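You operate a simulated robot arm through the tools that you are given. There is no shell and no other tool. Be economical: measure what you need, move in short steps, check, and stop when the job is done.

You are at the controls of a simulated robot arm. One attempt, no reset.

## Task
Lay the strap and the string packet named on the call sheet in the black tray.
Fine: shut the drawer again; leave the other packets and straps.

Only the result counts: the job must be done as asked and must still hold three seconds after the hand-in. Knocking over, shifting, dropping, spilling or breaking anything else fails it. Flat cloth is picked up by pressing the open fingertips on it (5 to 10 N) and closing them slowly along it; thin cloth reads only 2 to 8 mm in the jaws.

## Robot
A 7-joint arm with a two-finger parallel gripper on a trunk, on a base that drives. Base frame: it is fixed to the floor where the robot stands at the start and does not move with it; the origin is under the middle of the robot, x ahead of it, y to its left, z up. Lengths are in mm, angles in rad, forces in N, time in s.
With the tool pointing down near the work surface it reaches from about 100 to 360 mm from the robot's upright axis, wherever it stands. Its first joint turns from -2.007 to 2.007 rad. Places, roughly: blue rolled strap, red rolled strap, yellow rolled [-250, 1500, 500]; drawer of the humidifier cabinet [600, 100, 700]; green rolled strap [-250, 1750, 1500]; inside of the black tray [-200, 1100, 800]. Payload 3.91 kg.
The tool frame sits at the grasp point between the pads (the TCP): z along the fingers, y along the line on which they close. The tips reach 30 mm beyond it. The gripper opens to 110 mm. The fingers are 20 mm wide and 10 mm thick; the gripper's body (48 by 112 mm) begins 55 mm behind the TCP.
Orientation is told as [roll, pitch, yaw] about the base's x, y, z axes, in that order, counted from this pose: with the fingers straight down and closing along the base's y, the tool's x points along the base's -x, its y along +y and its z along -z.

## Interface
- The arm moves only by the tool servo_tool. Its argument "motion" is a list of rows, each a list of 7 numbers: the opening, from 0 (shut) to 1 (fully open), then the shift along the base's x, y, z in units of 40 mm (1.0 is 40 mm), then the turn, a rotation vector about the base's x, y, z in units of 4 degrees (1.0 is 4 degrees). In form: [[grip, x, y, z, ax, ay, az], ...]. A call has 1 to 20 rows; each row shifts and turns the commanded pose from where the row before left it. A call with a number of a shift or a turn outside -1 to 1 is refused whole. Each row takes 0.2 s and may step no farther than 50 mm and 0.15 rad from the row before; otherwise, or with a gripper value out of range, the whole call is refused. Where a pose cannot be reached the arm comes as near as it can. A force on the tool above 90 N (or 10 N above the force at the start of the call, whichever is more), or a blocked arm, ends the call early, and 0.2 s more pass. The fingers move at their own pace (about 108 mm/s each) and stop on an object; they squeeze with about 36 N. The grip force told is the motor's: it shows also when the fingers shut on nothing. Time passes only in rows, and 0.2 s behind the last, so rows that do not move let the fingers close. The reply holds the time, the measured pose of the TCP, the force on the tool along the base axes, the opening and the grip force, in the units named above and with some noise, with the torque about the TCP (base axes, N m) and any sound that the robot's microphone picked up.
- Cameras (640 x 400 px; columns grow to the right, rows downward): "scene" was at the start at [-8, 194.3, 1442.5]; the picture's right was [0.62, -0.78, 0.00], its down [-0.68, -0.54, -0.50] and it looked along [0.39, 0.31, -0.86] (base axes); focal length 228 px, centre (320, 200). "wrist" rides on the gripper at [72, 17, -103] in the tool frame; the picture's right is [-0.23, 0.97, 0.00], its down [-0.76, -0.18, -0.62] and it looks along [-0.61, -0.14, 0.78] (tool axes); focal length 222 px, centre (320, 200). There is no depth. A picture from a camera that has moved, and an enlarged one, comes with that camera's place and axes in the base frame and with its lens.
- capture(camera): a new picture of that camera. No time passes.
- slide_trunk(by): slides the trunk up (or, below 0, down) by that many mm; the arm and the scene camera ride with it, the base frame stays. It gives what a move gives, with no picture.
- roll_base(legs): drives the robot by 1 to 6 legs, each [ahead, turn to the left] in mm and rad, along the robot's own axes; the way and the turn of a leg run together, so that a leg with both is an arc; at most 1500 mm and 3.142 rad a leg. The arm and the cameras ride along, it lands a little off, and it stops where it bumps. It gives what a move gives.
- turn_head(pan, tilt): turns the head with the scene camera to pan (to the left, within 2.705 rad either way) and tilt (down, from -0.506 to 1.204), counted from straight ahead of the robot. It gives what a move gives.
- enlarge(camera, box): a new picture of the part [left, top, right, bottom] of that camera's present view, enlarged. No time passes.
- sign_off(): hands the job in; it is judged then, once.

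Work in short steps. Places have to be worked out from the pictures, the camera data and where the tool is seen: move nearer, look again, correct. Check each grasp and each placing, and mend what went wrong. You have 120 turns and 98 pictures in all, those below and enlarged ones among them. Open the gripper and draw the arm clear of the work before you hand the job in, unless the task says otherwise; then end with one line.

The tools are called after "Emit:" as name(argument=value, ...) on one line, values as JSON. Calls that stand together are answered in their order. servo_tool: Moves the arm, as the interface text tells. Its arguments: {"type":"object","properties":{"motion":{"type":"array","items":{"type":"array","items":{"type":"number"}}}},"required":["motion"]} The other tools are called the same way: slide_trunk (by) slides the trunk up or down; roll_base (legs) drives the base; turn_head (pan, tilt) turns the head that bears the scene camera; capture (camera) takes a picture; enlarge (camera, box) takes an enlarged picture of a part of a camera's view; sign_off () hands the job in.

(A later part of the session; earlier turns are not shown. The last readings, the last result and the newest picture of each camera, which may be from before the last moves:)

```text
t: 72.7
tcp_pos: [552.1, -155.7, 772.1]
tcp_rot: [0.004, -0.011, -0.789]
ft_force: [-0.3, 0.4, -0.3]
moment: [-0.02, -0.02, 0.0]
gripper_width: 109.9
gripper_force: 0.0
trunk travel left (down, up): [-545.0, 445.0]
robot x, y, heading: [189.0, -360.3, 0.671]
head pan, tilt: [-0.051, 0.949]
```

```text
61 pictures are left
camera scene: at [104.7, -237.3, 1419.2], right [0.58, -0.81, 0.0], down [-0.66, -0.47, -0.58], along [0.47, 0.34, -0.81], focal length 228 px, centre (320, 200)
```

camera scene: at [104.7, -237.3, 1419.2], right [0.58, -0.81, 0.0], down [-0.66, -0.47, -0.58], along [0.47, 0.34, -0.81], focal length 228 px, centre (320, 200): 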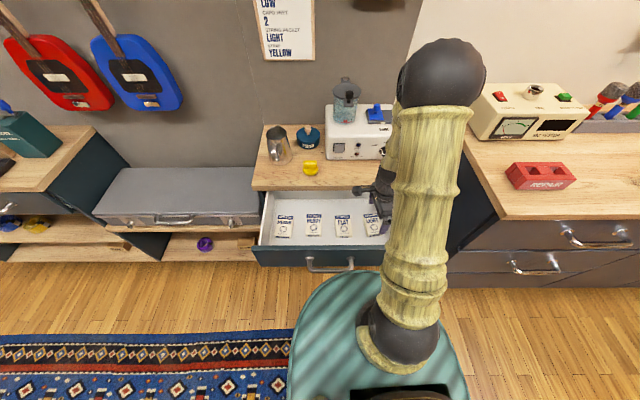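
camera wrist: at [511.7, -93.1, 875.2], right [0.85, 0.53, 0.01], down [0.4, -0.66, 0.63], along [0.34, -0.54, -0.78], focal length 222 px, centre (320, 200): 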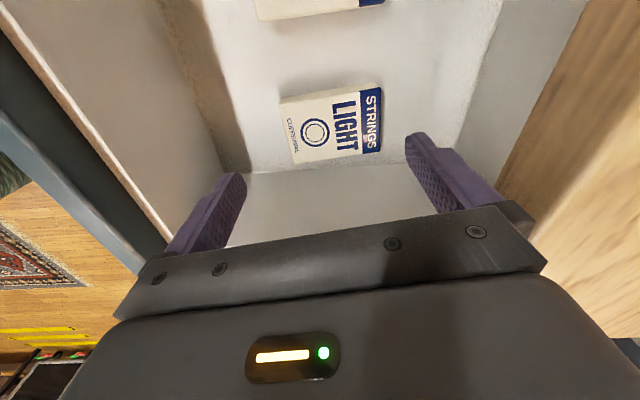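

Fingers straddle the packet lengthwise with margin. Descend to tips ≈672 and check force and picture.

Emit:
servo_tool(motion=[[1, 0.03, 0.03, -0.6, 0, 0, 0], [1, 0.03, 0.03, -0.6, 0, 0, 0], [1, 0, 0, -0.5, 0, 0, 0], [1, 0, 0, 0, 0, 0, 0]])

Emit:
capture(camera="wrist")

```text
t: 73.7
tcp_pos: [556.5, -152.0, 704.1]
tcp_rot: [0.003, -0.011, -0.79]
ft_force: [0.1, -0.7, 0.4]
moment: [0.02, 0.02, -0.04]
gripper_width: 110.2
gripper_force: 0.0
trunk travel left (down, up): [-545.0, 445.0]
robot x, y, heading: [186.8, -358.8, 0.676]
head pan, tilt: [-0.051, 0.949]
```

```text
60 pictures are left
camera wrist: at [515.6, -89.8, 807.0], right [0.85, 0.53, 0.01], down [0.4, -0.66, 0.63], along [0.34, -0.53, -0.78], focal length 222 px, centre (320, 200)
```

wrist: 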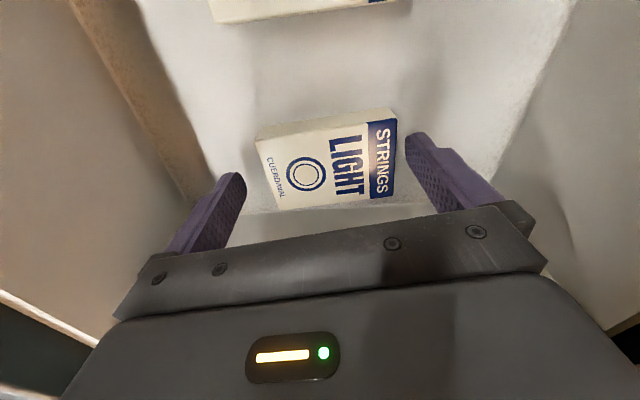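

Tips are about level with the packet's top. I lower in small guarded steps.

Emit:
servo_tool(motion=[[1, 0, 0, -0.1, 0, 0, 0], [1, 0, 0, -0.1, 0, 0, 0], [1, 0, 0, 0, 0, 0, 0]])

Emit:
servo_tool(motion=[[1, 0, 0, -0.1, 0, 0, 0], [1, 0, 0, 0, 0, 0, 0]])

Emit:
enlarge(camera="wrist", box=[160, 80, 480, 280])

```text
t: 74.5
tcp_pos: [556.1, -153.6, 694.7]
tcp_rot: [0.004, -0.011, -0.788]
ft_force: [0.3, -0.1, -0.7]
moment: [0.03, 0.01, 0.0]
gripper_width: 109.8
gripper_force: 0.1
trunk travel left (down, up): [-545.0, 445.0]
robot x, y, heading: [188.8, -360.7, 0.67]
head pan, tilt: [-0.051, 0.949]
```

```text
t: 75.1
tcp_pos: [556.4, -153.0, 690.3]
tcp_rot: [0.004, -0.012, -0.789]
ft_force: [-0.4, -0.2, 0.0]
moment: [0.03, -0.01, 0.01]
gripper_width: 110.1
gripper_force: 0.0
trunk travel left (down, up): [-545.0, 445.0]
robot x, y, heading: [184.4, -356.9, 0.67]
head pan, tilt: [-0.051, 0.949]
```

```text
2.00 times, centred on (320, 180) of wrist
camera zoom: at [515.5, -89.8, 794.2], right [0.85, 0.53, 0.01], down [0.4, -0.66, 0.63], along [0.34, -0.53, -0.78], focal length 444 px, centre (320, 240)
```

zoom: 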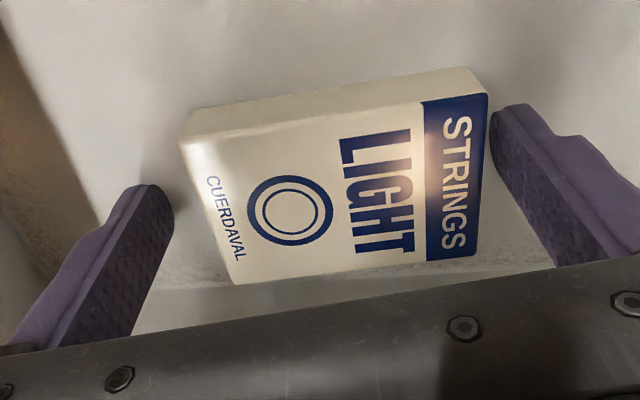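

The packet is about 20 mm thick and sits squarely between the fingers. Close.

Emit:
servo_tool(motion=[[0.85, 0, 0, 0, 0, 0, 0], [0.75, 0, 0, 0, 0, 0, 0], [0.6, 0, 0, 0, 0, 0, 0], [0.6, 0, 0, 0, 0, 0, 0], [0.6, 0, 0, 0, 0, 0, 0]])

Emit:
capture(camera="wrist")

```text
t: 76.3
tcp_pos: [555.8, -152.2, 690.7]
tcp_rot: [0.005, -0.011, -0.788]
ft_force: [0.8, -0.5, 0.6]
moment: [-0.02, -0.05, -0.02]
gripper_width: 85.7
gripper_force: 36.8
trunk travel left (down, up): [-545.0, 445.0]
robot x, y, heading: [189.2, -359.6, 0.673]
head pan, tilt: [-0.051, 0.949]
```

```text
58 pictures are left
camera wrist: at [515.4, -89.8, 794.2], right [0.85, 0.53, 0.01], down [0.4, -0.66, 0.63], along [0.34, -0.53, -0.78], focal length 222 px, centre (320, 200)
```

wrist: 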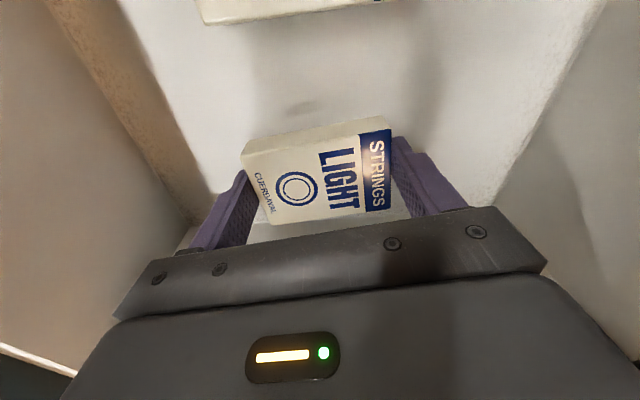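

Gripped (85.7 mm, 37 N). Lift, first shifting slightly away from the countertop edge.

Emit:
servo_tool(motion=[[0.6, 0, 0, 0.3, 0, 0, 0], [0.6, -0.2, -0.16, 0.5, 0, 0, 0], [0.6, -0.2, -0.16, 0.6, 0, 0, 0], [0.6, 0, 0, 0.8, 0, 0, 0], [0.6, 0, 0, 0.8, 0, 0, 0], [0.6, 0, 0, 0.8, 0, 0, 0], [0.6, 0, 0, 0.8, 0, 0, 0], [0.6, 0, 0, 0.8, 0, 0, 0]])

Emit:
capture(camera="scene")

Emit:
capture(camera="wrist")

```text
t: 78.1
tcp_pos: [538.9, -165.1, 908.3]
tcp_rot: [0.003, -0.012, -0.788]
ft_force: [0.1, 0.0, -0.5]
moment: [-0.01, -0.02, 0.02]
gripper_width: 85.4
gripper_force: 36.1
trunk travel left (down, up): [-545.0, 445.0]
robot x, y, heading: [189.8, -360.6, 0.675]
head pan, tilt: [-0.051, 0.949]
```

```text
57 pictures are left
camera scene: at [104.3, -237.6, 1419.1], right [0.58, -0.81, 0.0], down [-0.66, -0.47, -0.58], along [0.47, 0.34, -0.81], focal length 228 px, centre (320, 200)
```

scene: 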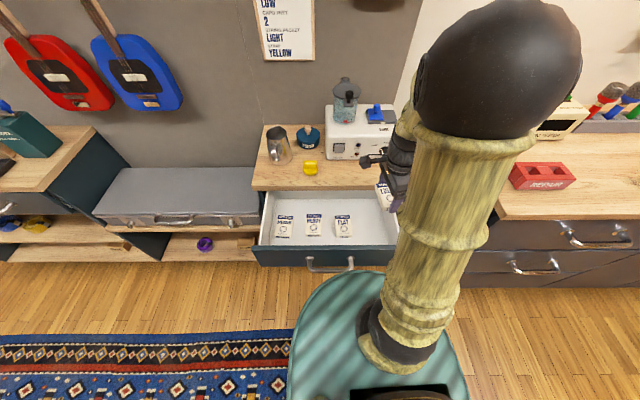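

```text
56 pictures are left
camera wrist: at [499.2, -102.9, 1010.8], right [0.85, 0.52, 0.01], down [0.4, -0.66, 0.63], along [0.33, -0.54, -0.78], focal length 222 px, centre (320, 200)
```

wrist: 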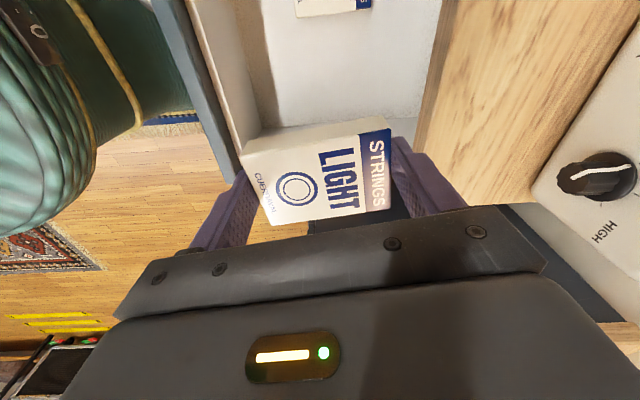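

Packet secured. I raise it more, then back off and drive left to the tray.

Emit:
servo_tool(motion=[[0.6, 0, 0, 0.8, 0, 0, 0], [0.6, 0, 0, 0.8, 0, 0, 0], [0.6, 0, 0, 0.8, 0, 0, 0], [0.6, 0, 0, 0.8, 0, 0, 0], [0.6, 0, 0, 0.8, 0, 0, 0]])

Emit:
roll_base(legs=[[-150, 0], [0, 1.571], [1360, 0], [0, -1.571]])

Emit:
turn_head(pan=0.1, tilt=0.8)

Emit:
capture(camera="scene")

Emit:
capture(camera="wrist")

```text
t: 79.3
tcp_pos: [539.1, -165.6, 1066.6]
tcp_rot: [0.003, -0.01, -0.789]
ft_force: [-0.5, -0.2, -1.6]
moment: [-0.01, 0.0, 0.0]
gripper_width: 85.3
gripper_force: 35.8
trunk travel left (down, up): [-545.0, 445.0]
robot x, y, heading: [185.3, -365.3, 0.669]
head pan, tilt: [-0.051, 0.949]
```

```text
t: 99.5
tcp_pos: [-392.3, 795.0, 1067.7]
tcp_rot: [0.004, -0.012, -0.833]
ft_force: [0.1, 0.5, -0.6]
moment: [-0.02, -0.02, -0.01]
gripper_width: 85.1
gripper_force: 35.7
trunk travel left (down, up): [-545.0, 445.0]
robot x, y, heading: [-754.2, 618.6, 0.63]
head pan, tilt: [-0.051, 0.949]
```

```text
t: 100.2
tcp_pos: [-394.0, 794.9, 1067.2]
tcp_rot: [0.004, -0.01, -0.833]
ft_force: [0.3, -0.5, -1.0]
moment: [0.03, -0.01, 0.08]
gripper_width: 85.0
gripper_force: 36.1
trunk travel left (down, up): [-545.0, 445.0]
robot x, y, heading: [-754.0, 615.3, 0.622]
head pan, tilt: [0.099, 0.799]
```

```text
55 pictures are left
camera scene: at [-831.9, 757.1, 1430.6], right [0.66, -0.75, 0.0], down [-0.54, -0.48, -0.7], along [0.52, 0.46, -0.72], focal length 228 px, centre (320, 200)
```

scene: 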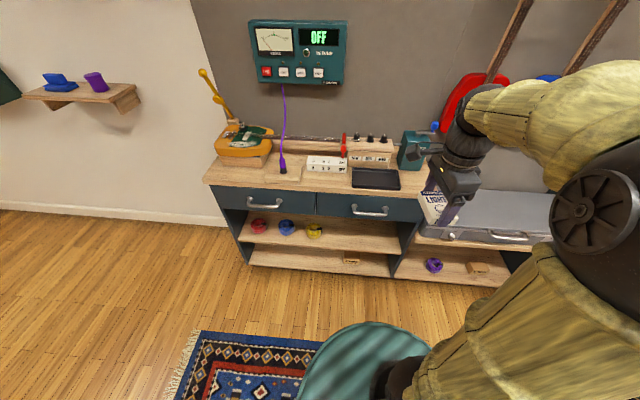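

```text
54 pictures are left
camera wrist: at [-430.5, 859.8, 1170.2], right [0.87, 0.49, 0.01], down [0.37, -0.68, 0.63], along [0.31, -0.55, -0.78], focal length 222 px, centre (320, 200)
```

wrist: 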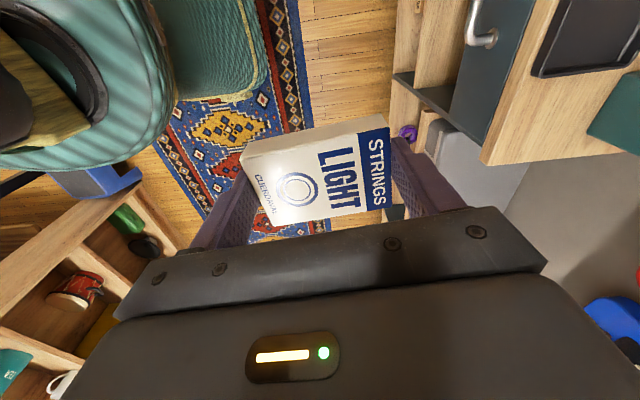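

Tray centre is ≈(-133,1062), n≈558, s≈914. I correct heading and drive forward toward it.

Emit:
roll_base(legs=[[0, 0.048], [300, 0]])

Emit:
turn_head(pan=0.0, tilt=1.0)

Emit:
capture(camera="scene")

Emit:
capture(camera="wrist")

```text
t: 102.9
tcp_pos: [-167.9, 999.6, 1067.9]
tcp_rot: [0.003, -0.01, -0.788]
ft_force: [0.3, -0.7, 0.0]
moment: [0.01, 0.0, 0.0]
gripper_width: 84.9
gripper_force: 35.4
trunk travel left (down, up): [-545.0, 445.0]
robot x, y, heading: [-520.1, 800.2, 0.672]
head pan, tilt: [0.099, 0.799]
```

```text
t: 103.7
tcp_pos: [-167.7, 998.8, 1067.8]
tcp_rot: [0.003, -0.011, -0.788]
ft_force: [-0.1, 0.2, -0.4]
moment: [-0.02, 0.03, -0.01]
gripper_width: 85.2
gripper_force: 35.9
trunk travel left (down, up): [-545.0, 445.0]
robot x, y, heading: [-522.6, 801.3, 0.672]
head pan, tilt: [0.0, 1.0]
```

```text
53 pictures are left
camera scene: at [-608.0, 927.1, 1415.6], right [0.62, -0.78, 0.0], down [-0.66, -0.52, -0.54], along [0.42, 0.34, -0.84], focal length 228 px, centre (320, 200)
```

scene: 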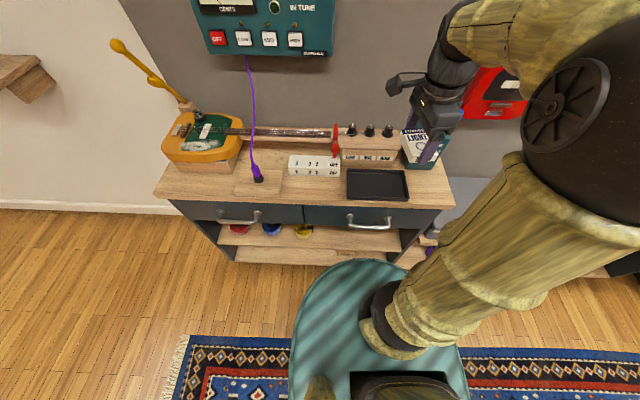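

```text
52 pictures are left
camera wrist: at [-208.6, 1061.0, 1170.2], right [0.85, 0.53, 0.01], down [0.4, -0.66, 0.63], along [0.34, -0.53, -0.78], focal length 222 px, centre (320, 200)
```

wrist: 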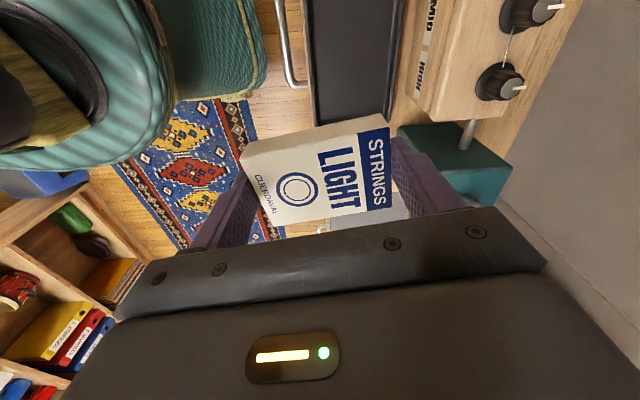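

Tray spans n 490–622, s 817–1015. Base still has ~190 mm to the cabinet, so I drive 80 mm closer and align the tool with the tray.

Emit:
roll_base(legs=[[80, 0]])

Emit:
enlarge(camera="scene", box=[300, 160, 460, 260])

```text
t: 104.8
tcp_pos: [-105.3, 1049.8, 1066.5]
tcp_rot: [0.002, -0.011, -0.789]
ft_force: [-0.4, 0.6, -0.7]
moment: [0.01, 0.02, -0.01]
gripper_width: 84.9
gripper_force: 36.2
trunk travel left (down, up): [-545.0, 445.0]
robot x, y, heading: [-455.7, 851.3, 0.674]
head pan, tilt: [0.0, 1.0]
```

```text
4.00 times, centred on (380, 210) of scene
camera zoom: at [-545.2, 977.2, 1415.5], right [0.62, -0.78, 0.0], down [-0.66, -0.53, -0.54], along [0.42, 0.34, -0.84], focal length 912 px, centre (80, 160)
```

zoom: 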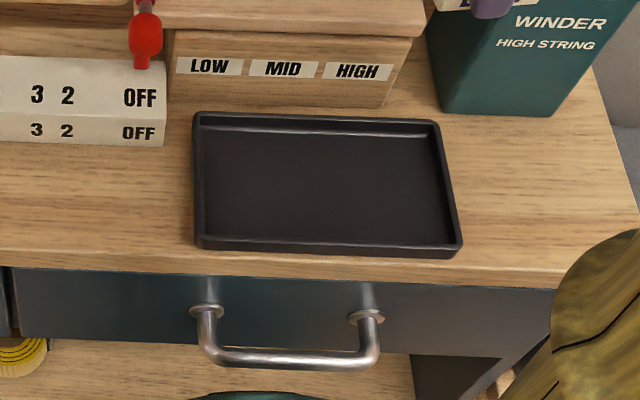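

The tray's inner depth is only ~100 mm, so the packet should lie with its long side along the tray's length, right of middle. I rotate the tool +84° and centre it at n≈553, s≈892.

Emit:
servo_tool(motion=[[0.6, -0.15, -0.07, 0, 0, 0, 1], [0.6, -0.15, -0.07, 0, 0, 0, 1], [0.6, -0.15, -0.06, 0, 0, 0, 1], [0.6, 0, 0, 0, 0, 0, 1], [0.6, 0, 0, 0, 0, 0, 1], [0.6, 0, 0, 0, 0, 0, 1], [0.6, 0, 0, 0, 0, 0, 1], [0.6, 0, 0, 0, 0, 0, 1], [0.6, 0, 0, 0, 0, 0, 1], [0.6, 0, 0, 0, 0, 0, 1], [0.6, 0, 0, 0, 0, 0, 1], [0.6, 0, 0, 0, 0, 0, 1], [0.6, 0, 0, 0, 0, 0, 1], [0.6, 0, 0, 0, 0, 0, 1], [0.6, 0, 0, 0, 0, 0, 1], [0.6, 0, 0, 0, 0, 0, 1], [0.6, 0, 0, 0, 0, 0, 1], [0.6, 0, 0, 0, 0, 0, 1], [0.6, 0, 0, 0, 0, 0, 1], [0.6, 0, 0, 0, 0, 0, 1]])

Emit:
servo_tool(motion=[[0.6, 0, 0, -0.7, 0, 0, 0.9], [0.6, 0, 0, -0.8, 0, 0, 0], [0.6, 0, 0, -0.8, 0, 0, 0]])

Emit:
capture(camera="wrist")

Emit:
capture(camera="scene")

```text
t: 109.0
tcp_pos: [-123.9, 1040.6, 1067.7]
tcp_rot: [0.004, -0.01, 0.609]
ft_force: [-0.1, -0.1, -1.1]
moment: [0.02, 0.01, 0.02]
gripper_width: 84.8
gripper_force: 35.6
trunk travel left (down, up): [-545.0, 445.0]
robot x, y, heading: [-459.3, 848.7, 0.67]
head pan, tilt: [0.0, 1.0]
```

```text
t: 109.8
tcp_pos: [-126.3, 1040.4, 974.5]
tcp_rot: [0.005, -0.011, 0.673]
ft_force: [0.3, -0.3, -0.6]
moment: [-0.01, -0.02, 0.02]
gripper_width: 85.2
gripper_force: 35.9
trunk travel left (down, up): [-545.0, 445.0]
robot x, y, heading: [-463.3, 849.9, 0.675]
head pan, tilt: [0.0, 1.0]
```

```text
50 pictures are left
camera wrist: at [-193.8, 1006.6, 1078.7], right [-0.43, 0.9, 0.01], down [0.7, 0.33, 0.63], along [0.57, 0.27, -0.78], focal length 222 px, centre (320, 200)
```

wrist: 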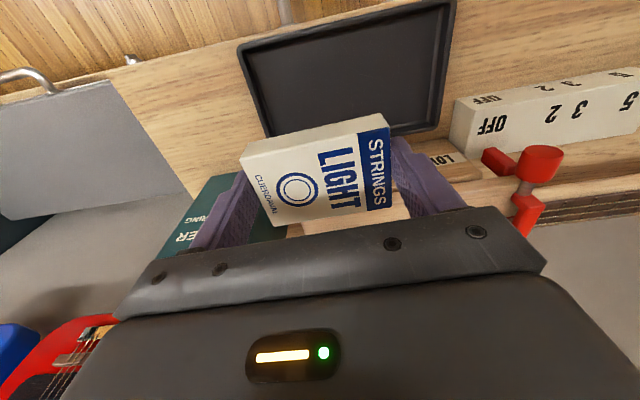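

```text
49 pictures are left
camera scene: at [-545.7, 976.8, 1415.5], right [0.62, -0.78, 0.0], down [-0.66, -0.52, -0.54], along [0.42, 0.34, -0.84], focal length 228 px, centre (320, 200)
```

scene: 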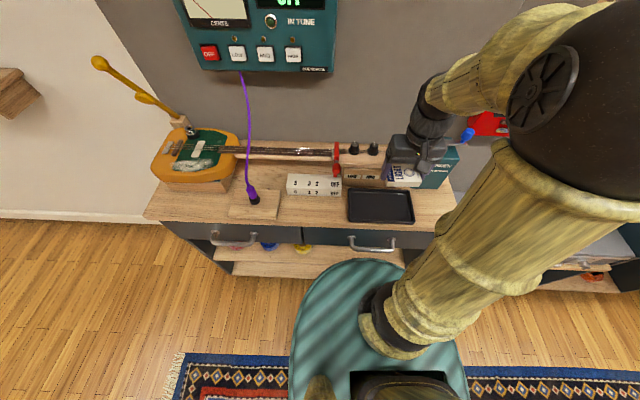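

Tray seen from wrist: n 485–610, s 822–1027; the packet at s≈892, n≈549 is well placed. Descend to just above it.

Emit:
servo_tool(motion=[[0.6, 0, 0, -0.8, 0, 0, 0], [0.6, 0, 0, -0.8, 0, 0, 0], [0.6, 0, 0, -0.8, 0, 0, 0], [0.6, 0, 0, 0, 0, 0, 0]])

Emit:
capture(camera="wrist")

Emit:
enlarge(camera="scene", box=[310, 130, 470, 230])

```text
t: 110.8
tcp_pos: [-126.5, 1041.1, 880.0]
tcp_rot: [0.004, -0.01, 0.671]
ft_force: [0.0, 0.1, -1.8]
moment: [0.02, -0.03, -0.02]
gripper_width: 85.3
gripper_force: 36.6
trunk travel left (down, up): [-545.0, 445.0]
robot x, y, heading: [-460.7, 852.1, 0.678]
head pan, tilt: [0.0, 1.0]
```

```text
48 pictures are left
camera wrist: at [-193.9, 1006.2, 982.6], right [-0.43, 0.9, 0.01], down [0.7, 0.33, 0.63], along [0.57, 0.27, -0.78], focal length 222 px, centre (320, 200)
```

wrist: 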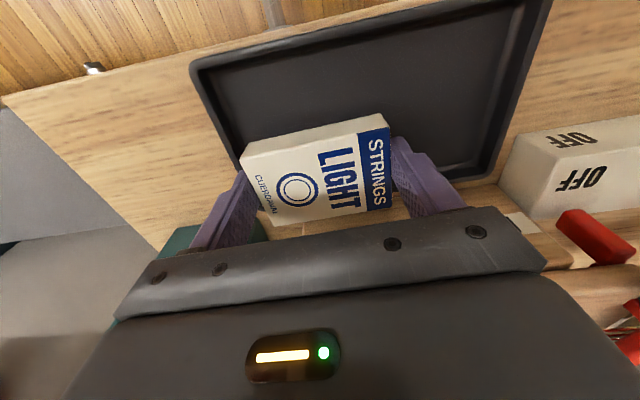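

```text
4.00 times, centred on (390, 180) of scene
camera zoom: at [-545.8, 976.7, 1415.5], right [0.62, -0.78, 0.0], down [-0.66, -0.52, -0.54], along [0.42, 0.34, -0.84], focal length 912 px, centre (40, 280)
```

zoom: 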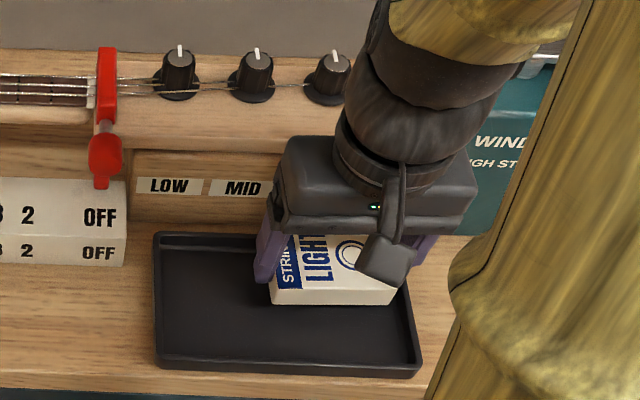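

Alignment good. Lower slowly to contact.

Emit:
servo_tool(motion=[[0.6, 0, 0, -0.5, 0, 0, 0], [0.6, 0, 0, -0.3, 0, 0, 0], [0.6, 0, 0, -0.1, 0, 0, 0], [0.6, 0, 0, 0, 0, 0, 0]])

Emit:
capture(camera="wrist")

```text
t: 111.4
tcp_pos: [-126.7, 1039.7, 856.0]
tcp_rot: [0.0, -0.031, 0.67]
ft_force: [-18.7, -6.9, 62.5]
moment: [-1.64, 0.49, -0.39]
gripper_width: 84.8
gripper_force: 36.3
trunk travel left (down, up): [-545.0, 445.0]
robot x, y, heading: [-459.4, 851.2, 0.67]
head pan, tilt: [0.0, 1.0]
stopped in row 3: the force on the tool passed its limit at 102 N (the readings are from after the stop); the commanded pose is now the measured one
```

```text
46 pictures are left
camera wrist: at [-196.4, 1004.6, 957.4], right [-0.43, 0.9, 0.01], down [0.69, 0.32, 0.65], along [0.58, 0.28, -0.76], focal length 222 px, centre (320, 200)
```

wrist: 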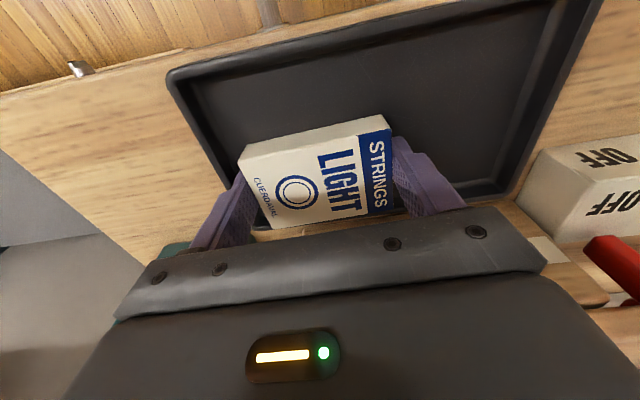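

Contact came earlier than expected: re-triangulating, the rim is at z≈843, making the tray smaller/nearer (n 481–590, s 836–1022), so the right finger probably touched the right rim. Lift 25 mm and look for any tray shift.

Emit:
servo_tool(motion=[[0.6, 0, 0, 0.4, 0, 0, 0], [0.6, 0, 0, 0.4, 0, 0, 0]])

Emit:
enlarge(camera="scene", box=[310, 130, 470, 230])

Emit:
capture(camera="wrist")

```text
t: 112.0
tcp_pos: [-122.1, 1041.9, 883.5]
tcp_rot: [0.001, -0.025, 0.673]
ft_force: [1.3, 0.1, -0.9]
moment: [-0.02, 0.02, -0.02]
gripper_width: 85.0
gripper_force: 36.1
trunk travel left (down, up): [-545.0, 445.0]
robot x, y, heading: [-459.3, 851.2, 0.67]
head pan, tilt: [0.0, 1.0]
```

```text
4.00 times, centred on (390, 180) of scene
camera zoom: at [-545.6, 976.8, 1415.2], right [0.62, -0.78, 0.0], down [-0.66, -0.52, -0.54], along [0.42, 0.34, -0.84], focal length 912 px, centre (40, 280)
```

zoom: 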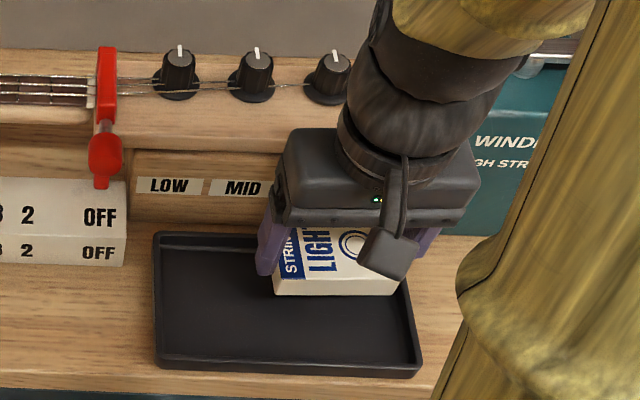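

```text
44 pictures are left
camera wrist: at [-191.4, 1007.1, 985.3], right [-0.43, 0.9, 0.01], down [0.69, 0.32, 0.64], along [0.58, 0.28, -0.77], focal length 222 px, centre (320, 200)
```

wrist: 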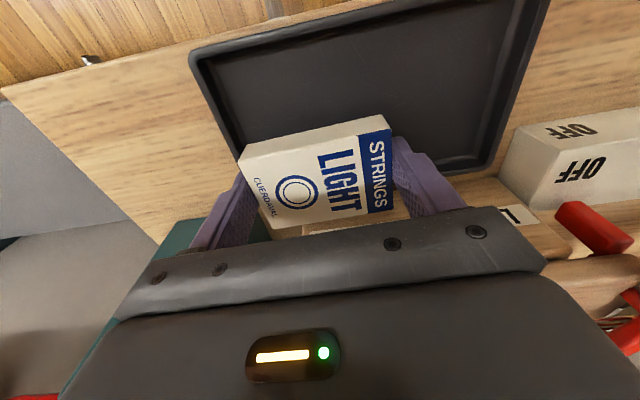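

Tray hasn't moved. I shift the packet ≈18 mm toward the robot and 16 mm left, then lower gently.

Emit:
servo_tool(motion=[[0.6, -0.3, 0.015, 0, 0, 0, 0], [0.6, -0.3, 0.015, 0, 0, 0, 0], [0.6, 0, 0, -0.2, 0, 0, 0], [0.6, 0, 0, -0.2, 0, 0, 0], [0.6, 0, 0, 0, 0, 0, 0]])

Emit:
capture(camera="wrist")

Emit:
enlarge(camera="scene", box=[310, 130, 470, 230])

```text
t: 113.2
tcp_pos: [-147.3, 1042.5, 867.7]
tcp_rot: [0.002, -0.024, 0.67]
ft_force: [-0.1, 0.6, -1.4]
moment: [0.0, 0.0, 0.0]
gripper_width: 85.0
gripper_force: 36.1
trunk travel left (down, up): [-545.0, 445.0]
robot x, y, heading: [-456.9, 853.7, 0.675]
head pan, tilt: [0.0, 1.0]
```

```text
43 pictures are left
camera wrist: at [-216.3, 1007.9, 969.4], right [-0.43, 0.9, 0.01], down [0.7, 0.32, 0.64], along [0.58, 0.28, -0.77], focal length 222 px, centre (320, 200)
```

wrist: 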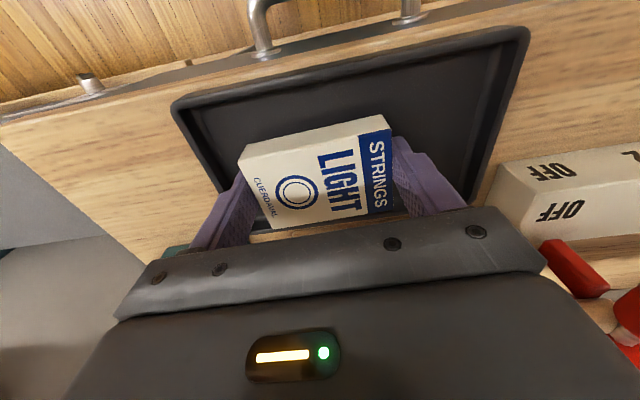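

```text
4.00 times, centred on (390, 180) of scene
camera zoom: at [-545.9, 976.6, 1415.5], right [0.62, -0.78, 0.0], down [-0.66, -0.52, -0.54], along [0.42, 0.34, -0.84], focal length 912 px, centre (40, 280)
```

zoom: 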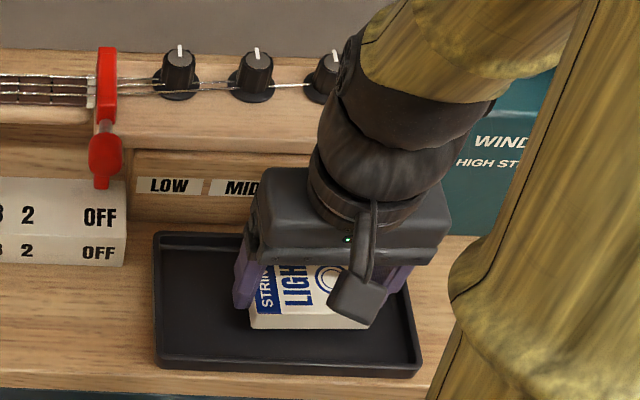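

Now well inside on all sides. Lower in small steps watching the force.

Emit:
servo_tool(motion=[[0.6, 0, 0, -0.15, 0, 0, 0], [0.6, 0, 0, -0.1, 0, 0, 0], [0.6, 0, 0, 0, 0, 0, 0]])

Emit:
servo_tool(motion=[[0.6, 0, 0, -0.1, 0, 0, 0], [0.6, 0, 0, 0, 0, 0, 0]])

```text
t: 114.0
tcp_pos: [-145.7, 1043.6, 856.8]
tcp_rot: [0.001, -0.025, 0.67]
ft_force: [0.1, -0.3, -0.4]
moment: [0.0, -0.02, -0.01]
gripper_width: 85.1
gripper_force: 35.8
trunk travel left (down, up): [-545.0, 445.0]
robot x, y, heading: [-457.1, 856.1, 0.673]
head pan, tilt: [0.0, 1.0]
```

```text
t: 114.6
tcp_pos: [-147.5, 1043.7, 854.9]
tcp_rot: [-0.001, -0.033, 0.67]
ft_force: [-1.4, 2.3, 50.2]
moment: [-0.55, 0.41, -0.16]
gripper_width: 84.9
gripper_force: 36.3
trunk travel left (down, up): [-545.0, 445.0]
robot x, y, heading: [-454.2, 854.3, 0.673]
head pan, tilt: [0.0, 1.0]
```

Floor contact. Ease up 1 mm and open just enough, then lift.

Emit:
servo_tool(motion=[[0.6, 0, 0, 0.03, 0, 0, 0], [0.84, 0, 0, 0, 0, 0, 0], [0.84, 0, 0, 0, 0, 0, 0], [0.84, 0, 0, 0.3, 0, 0, 0], [0.84, 0, 0, 0.6, 0, 0, 0], [0.84, 0, 0, 0.8, 0, 0, 0], [0.84, 0, 0, 0.8, 0, 0, 0], [0.84, 0, 0, 0.8, 0, 0, 0]])

Emit:
enlarge(camera="scene", box=[310, 130, 470, 230])

Emit:
capture(camera="wrist")

```text
t: 116.4
tcp_pos: [-148.6, 1041.6, 986.4]
tcp_rot: [0.003, -0.025, 0.672]
ft_force: [-0.5, -0.8, 0.2]
moment: [-0.02, -0.01, -0.03]
gripper_width: 92.5
gripper_force: 0.0
trunk travel left (down, up): [-545.0, 445.0]
robot x, y, heading: [-454.2, 851.2, 0.674]
head pan, tilt: [0.0, 1.0]
```

```text
4.00 times, centred on (390, 180) of scene
camera zoom: at [-546.1, 976.5, 1415.5], right [0.62, -0.78, 0.0], down [-0.66, -0.52, -0.54], along [0.42, 0.34, -0.84], focal length 912 px, centre (40, 280)
```

zoom: 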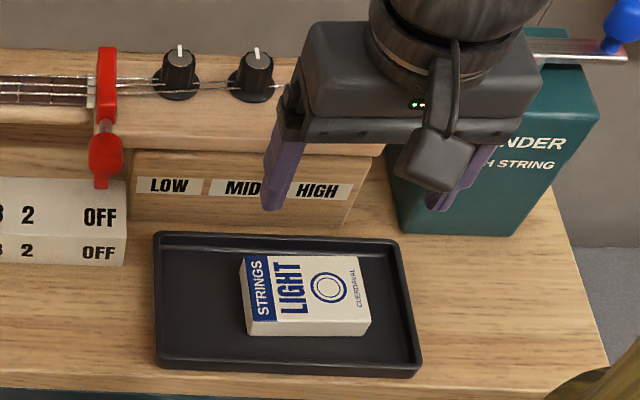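

```text
40 pictures are left
camera wrist: at [-216.8, 1007.7, 1088.9], right [-0.43, 0.9, 0.01], down [0.69, 0.32, 0.64], along [0.58, 0.28, -0.77], focal length 222 px, centre (320, 200)
```

wrist: 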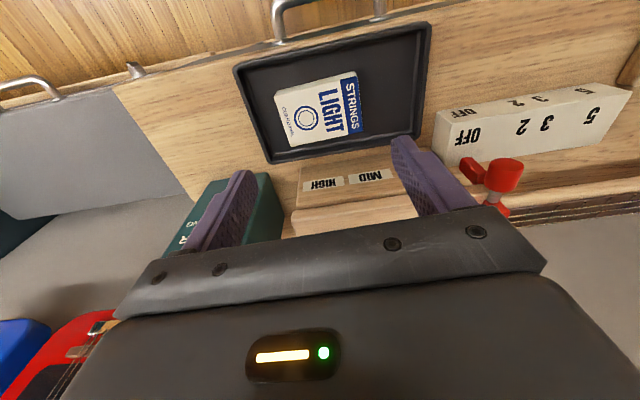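

The packet lies well in the tray. Now the strap: I back off, shift left in front of the straps, and lower the trunk to look.

Emit:
roll_base(legs=[[-250, 0], [0, 1.571], [230, 0], [0, -1.571]])

Emit:
slide_trunk(by=-300)

Emit:
turn_head(pan=0.1, tilt=0.8)

Emit:
capture(camera="scene")

```text
t: 131.1
tcp_pos: [-483.6, 1066.2, 986.6]
tcp_rot: [0.002, -0.024, 0.668]
ft_force: [-0.4, -0.1, 0.8]
moment: [0.02, 0.0, 0.01]
gripper_width: 92.6
gripper_force: 0.0
trunk travel left (down, up): [-545.0, 445.0]
robot x, y, heading: [-791.6, 876.2, 0.671]
head pan, tilt: [0.0, 1.0]
```

```text
t: 134.1
tcp_pos: [-483.1, 1065.9, 686.7]
tcp_rot: [0.002, -0.024, 0.668]
ft_force: [0.4, 0.4, 0.5]
moment: [0.0, -0.02, -0.02]
gripper_width: 92.4
gripper_force: 0.0
trunk travel left (down, up): [-245.0, 745.0]
robot x, y, heading: [-795.0, 876.0, 0.668]
head pan, tilt: [0.0, 1.0]
```

```text
t: 134.8
tcp_pos: [-483.9, 1066.5, 686.7]
tcp_rot: [0.002, -0.025, 0.667]
ft_force: [0.3, 0.2, 0.0]
moment: [0.04, -0.03, -0.01]
gripper_width: 92.6
gripper_force: 0.1
trunk travel left (down, up): [-245.0, 745.0]
robot x, y, heading: [-795.5, 874.9, 0.665]
head pan, tilt: [0.099, 0.799]
```

```text
39 pictures are left
camera scene: at [-879.5, 1015.5, 1130.6], right [0.69, -0.72, 0.0], down [-0.52, -0.5, -0.7], along [0.5, 0.48, -0.72], focal length 228 px, centre (320, 200)
```

scene: 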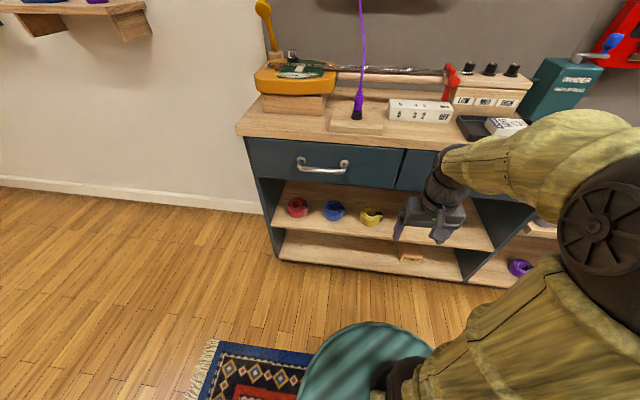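

I enlarge the shelf region.

Emit:
enlarge(camera="scene", box=[270, 160, 430, 260])

Emit:
capture(camera="wrist")

```text
4.00 times, centred on (350, 210) of scene
camera zoom: at [-879.5, 1015.5, 1130.6], right [0.69, -0.72, 0.0], down [-0.52, -0.5, -0.7], along [0.5, 0.48, -0.72], focal length 912 px, centre (200, 160)
```

zoom: 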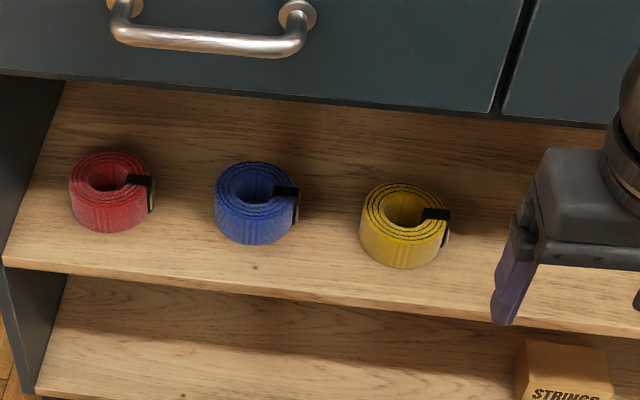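

```text
37 pictures are left
camera wrist: at [-553.3, 1032.3, 788.5], right [-0.42, 0.91, 0.01], down [0.7, 0.32, 0.64], along [0.58, 0.28, -0.77], focal length 222 px, centre (320, 200)
```

wrist: 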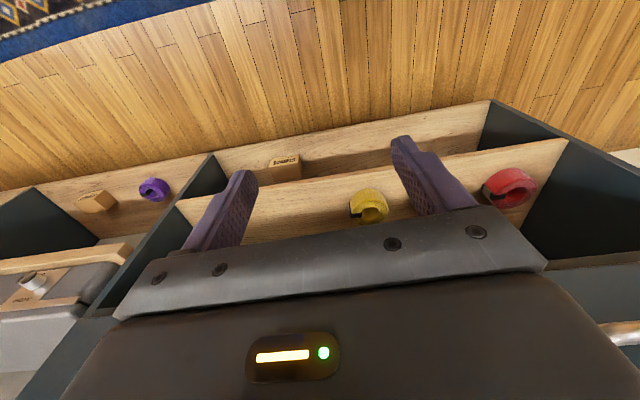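

Yellow strap ≈(-299,1279,~405), roll ~80 mm wide, shelf opening 260 mm high. The tray's free left part (~55 mm) is too narrow for it, so I first go back and re-lay the packet with its long side front-to-back at the tray's right end.

Emit:
slide_trunk(by=300)

Emit:
roll_base(legs=[[0, -1.571], [232, 0], [0, 1.575], [200, 0]])

Emit:
servo_tool(motion=[[0.84, 0, 0, 0, 0, 0, -1], [0.84, 0, 0, 0, 0, 0, -1], [0.84, 0, 0, 0, 0, 0, -1], [0.84, 0, 0, 0, 0, 0, -1], [0.84, 0, 0, 0, 0, 0, -1], [0.84, 0, 0, 0, 0, 0, -1], [0.84, 0, 0, 0, 0, 0, -1], [0.84, 0, 0, 0, 0, 0, -1], [0.84, 0, 0, 0, 0, 0, -1], [0.84, 0, 0, 0, 0, 0, -1], [0.84, 0, 0, 0, 0, 0, -1], [0.84, 0, 0, 0, 0, 0, -1], [0.84, 0, 0, 0, 0, 0, -1], [0.84, 0, 0, 0, 0, 0, -1], [0.84, 0, 0, 0, 0, 0, -1], [0.84, 0, 0, 0, 0, 0, -1], [0.84, 0, 0, 0, 0, 0, -1], [0.84, 0, 0, 0, 0, 0, -1], [0.84, 0, 0, 0, 0, 0, -1], [0.84, 0, 0, 0, 0, 0, -1]])

Emit:
servo_tool(motion=[[0.84, 0, 0, 0, 0, 0, -1], [0.84, 0, 0, 0, 0, 0, -1], [0.84, 0, 0, 0, 0, 0, -0.5]])

Emit:
capture(camera="wrist")

```text
t: 137.8
tcp_pos: [-483.1, 1067.7, 985.1]
tcp_rot: [0.002, -0.024, 0.667]
ft_force: [-0.7, -0.5, 0.4]
moment: [0.0, -0.03, -0.01]
gripper_width: 92.4
gripper_force: 0.0
trunk travel left (down, up): [-545.0, 445.0]
robot x, y, heading: [-795.2, 877.7, 0.672]
head pan, tilt: [0.099, 0.799]
```

```text
t: 152.2
tcp_pos: [-197.8, 1033.8, 986.1]
tcp_rot: [0.003, -0.025, 0.714]
ft_force: [0.1, -0.5, 0.6]
moment: [0.03, -0.01, 0.0]
gripper_width: 92.4
gripper_force: 0.0
trunk travel left (down, up): [-545.0, 445.0]
robot x, y, heading: [-503.0, 829.5, 0.71]
head pan, tilt: [0.099, 0.799]
```

```text
t: 156.4
tcp_pos: [-197.5, 1033.0, 987.5]
tcp_rot: [0.0, -0.025, -0.685]
ft_force: [0.2, -0.4, -0.4]
moment: [-0.05, 0.04, 0.0]
gripper_width: 92.3
gripper_force: 0.0
trunk travel left (down, up): [-545.0, 445.0]
robot x, y, heading: [-494.4, 829.2, 0.712]
head pan, tilt: [0.099, 0.799]
```

```text
t: 157.2
tcp_pos: [-198.0, 1033.8, 986.6]
tcp_rot: [0.001, -0.025, -0.859]
ft_force: [0.3, -0.8, 0.0]
moment: [-0.02, -0.02, 0.02]
gripper_width: 92.3
gripper_force: 0.0
trunk travel left (down, up): [-545.0, 445.0]
robot x, y, heading: [-498.8, 827.6, 0.712]
head pan, tilt: [0.099, 0.799]
```

```text
36 pictures are left
camera wrist: at [-234.5, 1100.3, 1088.6], right [0.89, 0.47, 0.01], down [0.35, -0.68, 0.64], along [0.3, -0.57, -0.77], focal length 222 px, centre (320, 200)
```

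wrist: 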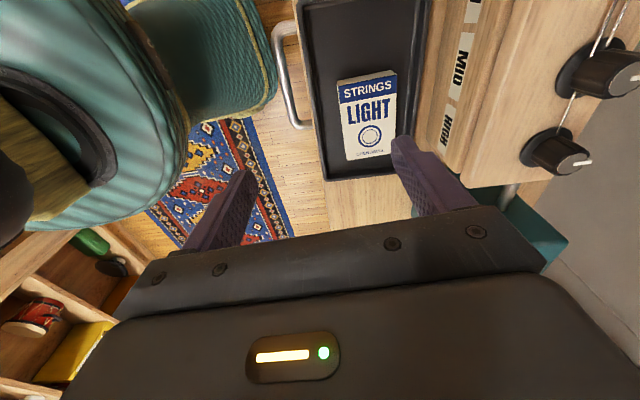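

Packet centre ≈(-147,1047). Set the opening to ~66 mm, move over it and descend part way to check centring.

Emit:
servo_tool(motion=[[0.6, 0.43, 0.1, 0, 0, 0, -0.57], [0.6, 0.43, 0.1, 0, 0, 0, 0], [0.6, 0.41, 0.1, 0, 0, 0, 0], [0.6, 0, 0, -0.8, 0, 0, 0], [0.6, 0, 0, -0.8, 0, 0, 0], [0.6, 0, 0, -0.6, 0, 0, 0], [0.6, 0, 0, 0, 0, 0, 0]])

Emit:
capture(camera="wrist")

Emit:
enlarge(camera="scene", box=[320, 160, 480, 260])

```text
t: 158.8
tcp_pos: [-147.0, 1044.6, 900.4]
tcp_rot: [0.001, -0.023, -0.901]
ft_force: [-0.3, -0.5, 0.3]
moment: [0.02, 0.0, -0.01]
gripper_width: 65.9
gripper_force: 0.0
trunk travel left (down, up): [-545.0, 445.0]
robot x, y, heading: [-497.0, 826.2, 0.708]
head pan, tilt: [0.099, 0.799]
```

```text
35 pictures are left
camera wrist: at [-181.5, 1112.4, 1001.4], right [0.9, 0.43, 0.01], down [0.32, -0.7, 0.64], along [0.28, -0.58, -0.77], focal length 222 px, centre (320, 200)
```

wrist: 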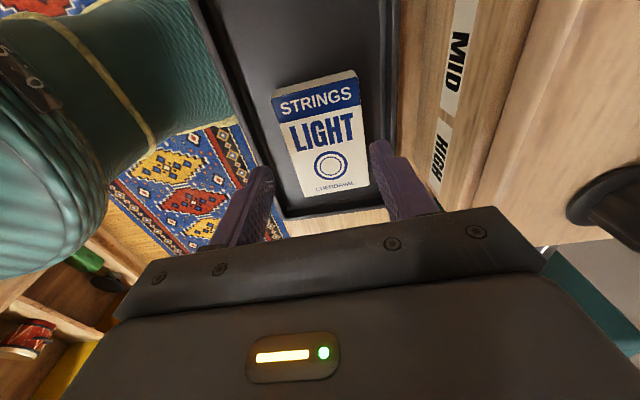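

```text
4.00 times, centred on (400, 210) of scene
camera zoom: at [-590.7, 963.6, 1430.7], right [0.72, -0.69, 0.0], down [-0.49, -0.52, -0.7], along [0.48, 0.5, -0.72], focal length 912 px, centre (0, 160)
```

zoom: 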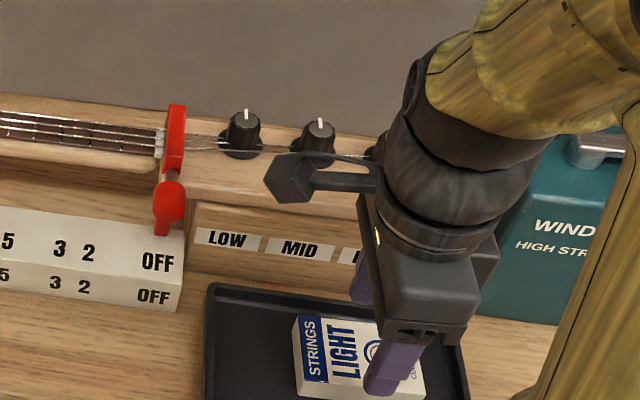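

Packet and tray are both centred at n≈539; I nudge 5 mm and descend around the packet's short sides.

Emit:
servo_tool(motion=[[0.6, 0, 0.12, -0.3, 0, 0, 0], [0.6, 0, 0, -0.4, 0, 0, 0], [0.6, 0, 0, -0.3, 0, 0, 0], [0.6, 0, 0, 0, 0, 0, 0]])

Emit:
capture(camera="wrist")

```text
t: 159.8
tcp_pos: [-147.1, 1049.5, 858.8]
tcp_rot: [0.001, -0.025, -0.898]
ft_force: [0.6, 0.8, -0.4]
moment: [0.0, 0.02, 0.0]
gripper_width: 66.0
gripper_force: 0.0
trunk travel left (down, up): [-545.0, 445.0]
robot x, y, heading: [-498.3, 828.5, 0.715]
head pan, tilt: [0.099, 0.799]
```

```text
33 pictures are left
camera wrist: at [-180.3, 1118.2, 960.6], right [0.9, 0.43, 0.01], down [0.33, -0.69, 0.64], along [0.28, -0.58, -0.77], focal length 222 px, centre (320, 200)
```

wrist: 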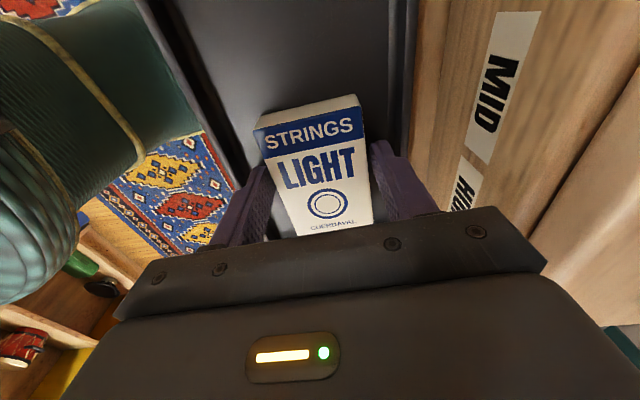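

No contact force and the packet is between the fingers. Close and lift.

Emit:
servo_tool(motion=[[0.52, 0, 0, 0, 0, 0, 0], [0.4, 0, 0, 0, 0, 0, 0], [0.35, 0, 0, 0, 0, 0, 0], [0.35, 0, 0, 0.3, 0, 0, 0], [0.35, 0, 0, 0.6, 0, 0, 0], [0.35, 0, 0, 0.6, 0, 0, 0], [0.35, 0, 0, 0.6, 0, 0, 0]])

Emit:
capture(camera="wrist")

```text
t: 161.4
tcp_pos: [-146.3, 1049.1, 941.4]
tcp_rot: [-0.001, -0.024, -0.897]
ft_force: [-1.1, 0.2, -1.3]
moment: [0.02, -0.03, -0.03]
gripper_width: 56.8
gripper_force: 36.2
trunk travel left (down, up): [-545.0, 445.0]
robot x, y, heading: [-499.4, 832.2, 0.713]
head pan, tilt: [0.099, 0.799]
```

```text
32 pictures are left
camera wrist: at [-181.0, 1117.7, 1044.6], right [0.9, 0.43, 0.01], down [0.33, -0.69, 0.64], along [0.28, -0.58, -0.77], focal length 222 px, centre (320, 200)
```

wrist: 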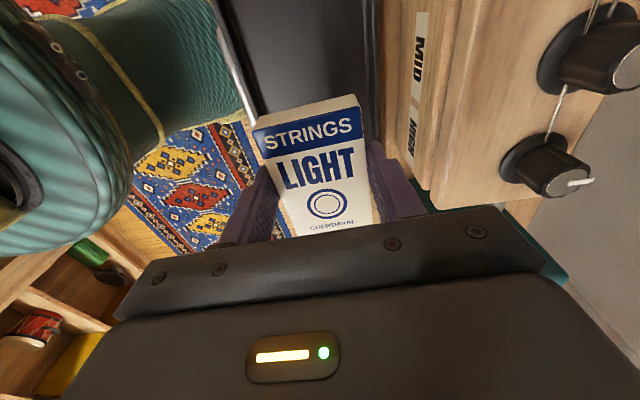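

Held at 56.8 mm. Raise, rotate 90° and shift right so the packet will lie front-to-back at s≈886.

Emit:
servo_tool(motion=[[0.35, 0, 0, 0.7, 0, 0, 1], [0.35, 0.2, -0.25, 0.3, 0, 0, 1], [0.35, 0.2, -0.25, 0, 0, 0, 1], [0.35, 0, 0, 0, 0, 0, 1], [0.35, 0, 0, 0, 0, 0, 1], [0.35, 0, 0, 0, 0, 0, 1], [0.35, 0, 0, 0, 0, 0, 1], [0.35, 0, 0, 0, 0, 0, 1], [0.35, 0, 0, 0, 0, 0, 1], [0.35, 0, 0, 0, 0, 0, 1], [0.35, 0, 0, 0, 0, 0, 1], [0.35, 0, 0, 0, 0, 0, 1], [0.35, 0, 0, 0, 0, 0, 1], [0.35, 0, 0, 0, 0, 0, 1], [0.35, 0, 0, 0, 0, 0, 1], [0.35, 0, 0, 0, 0, 0, 1], [0.35, 0, 0, 0, 0, 0, 1], [0.35, 0, 0, 0, 0, 0, 1], [0.35, 0, 0, 0, 0, 0, 1], [0.35, 0, 0, 0, 0, 0, 1]])

Emit:
servo_tool(motion=[[0.35, 0, 0, -0.6, 0, 0, 1], [0.35, 0, 0, -0.6, 0, 0, 1], [0.35, 0, 0, -0.6, 0, 0, 0.45], [0.35, 0, 0, -0.6, 0, 0, 0], [0.35, 0, 0, 0, 0, 0, 0]])

Emit:
capture(camera="wrist")

Emit:
enlarge(camera="scene", box=[320, 160, 480, 260])

```text
t: 165.6
tcp_pos: [-130.8, 1031.6, 982.3]
tcp_rot: [0.002, -0.025, 0.501]
ft_force: [-0.1, 0.0, -0.2]
moment: [0.02, 0.01, 0.02]
gripper_width: 56.7
gripper_force: 35.8
trunk travel left (down, up): [-545.0, 445.0]
robot x, y, heading: [-496.8, 831.3, 0.711]
head pan, tilt: [0.099, 0.799]
```

```text
t: 166.8
tcp_pos: [-131.5, 1031.3, 885.8]
tcp_rot: [0.002, -0.024, 0.67]
ft_force: [-0.5, 0.3, -1.0]
moment: [-0.01, 0.01, 0.01]
gripper_width: 56.9
gripper_force: 36.2
trunk travel left (down, up): [-545.0, 445.0]
robot x, y, heading: [-498.9, 829.8, 0.711]
head pan, tilt: [0.099, 0.799]
```

```text
31 pictures are left
camera wrist: at [-200.1, 996.2, 987.3], right [-0.43, 0.9, 0.01], down [0.7, 0.32, 0.64], along [0.58, 0.28, -0.77], focal length 222 px, centre (320, 200)
```

wrist: 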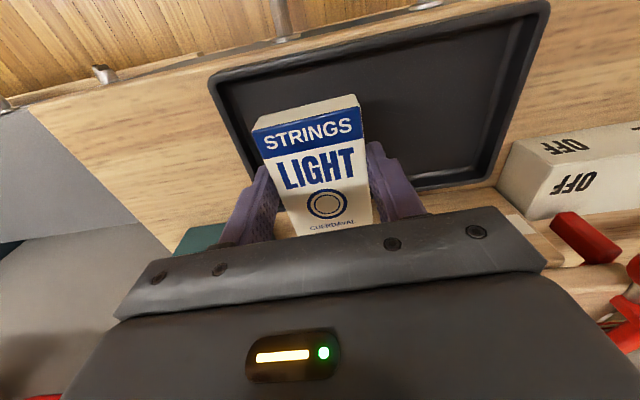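

```text
4.00 times, centred on (400, 210) of scene
camera zoom: at [-589.8, 964.7, 1430.7], right [0.73, -0.69, 0.0], down [-0.49, -0.52, -0.7], along [0.48, 0.51, -0.72], focal length 912 px, centre (0, 160)
```

zoom: 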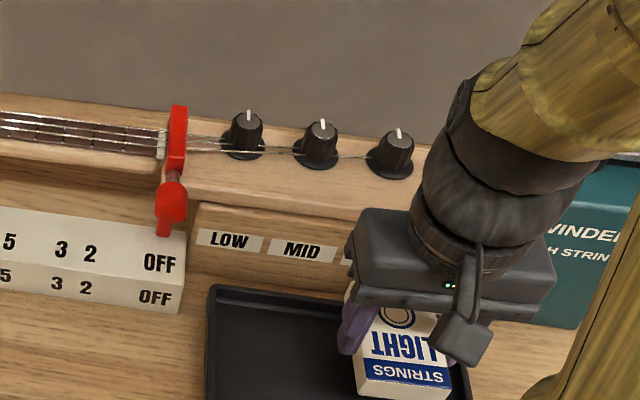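

Aligned inside the tray with margin (packet n≈493–578 vs inner 490–588); I shift 3 mm forward and lower to contact.

Emit:
servo_tool(motion=[[0.35, 0.06, 0.045, 0, 0, 0, 0], [0.35, 0, 0, -0.3, 0, 0, 0], [0.35, 0, 0, -0.3, 0, 0, 0], [0.35, 0, 0, 0, 0, 0, 0]])

Emit:
servo_tool(motion=[[0.35, 0, 0, -0.07, 0, 0, 0], [0.35, 0, 0, 0, 0, 0, 0]])

Emit:
capture(camera="wrist")

```text
t: 167.8
tcp_pos: [-129.1, 1031.8, 862.9]
tcp_rot: [0.0, -0.029, 0.669]
ft_force: [0.7, 3.0, 19.2]
moment: [0.51, -0.82, 0.04]
gripper_width: 57.1
gripper_force: 36.0
trunk travel left (down, up): [-545.0, 445.0]
robot x, y, heading: [-501.8, 830.1, 0.708]
head pan, tilt: [0.099, 0.799]
```

```text
t: 168.4
tcp_pos: [-129.4, 1030.1, 862.2]
tcp_rot: [-0.001, -0.029, 0.668]
ft_force: [0.1, 1.7, 35.1]
moment: [0.29, -0.56, -0.09]
gripper_width: 57.1
gripper_force: 35.2
trunk travel left (down, up): [-545.0, 445.0]
robot x, y, heading: [-503.9, 827.9, 0.71]
head pan, tilt: [0.099, 0.799]
```

```text
29 pictures are left
camera wrist: at [-198.9, 996.4, 963.0], right [-0.43, 0.9, 0.01], down [0.69, 0.32, 0.64], along [0.58, 0.28, -0.76], focal length 222 px, centre (320, 200)
```

wrist: 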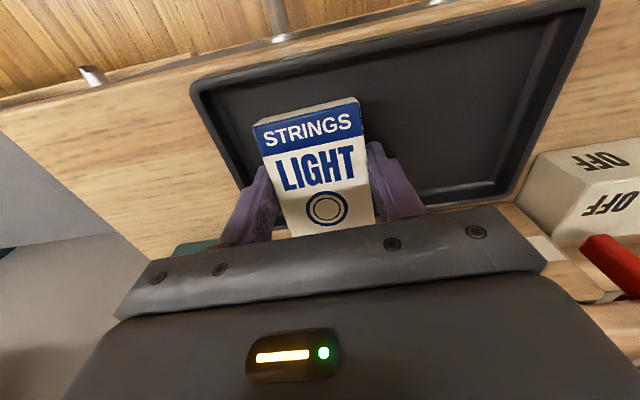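

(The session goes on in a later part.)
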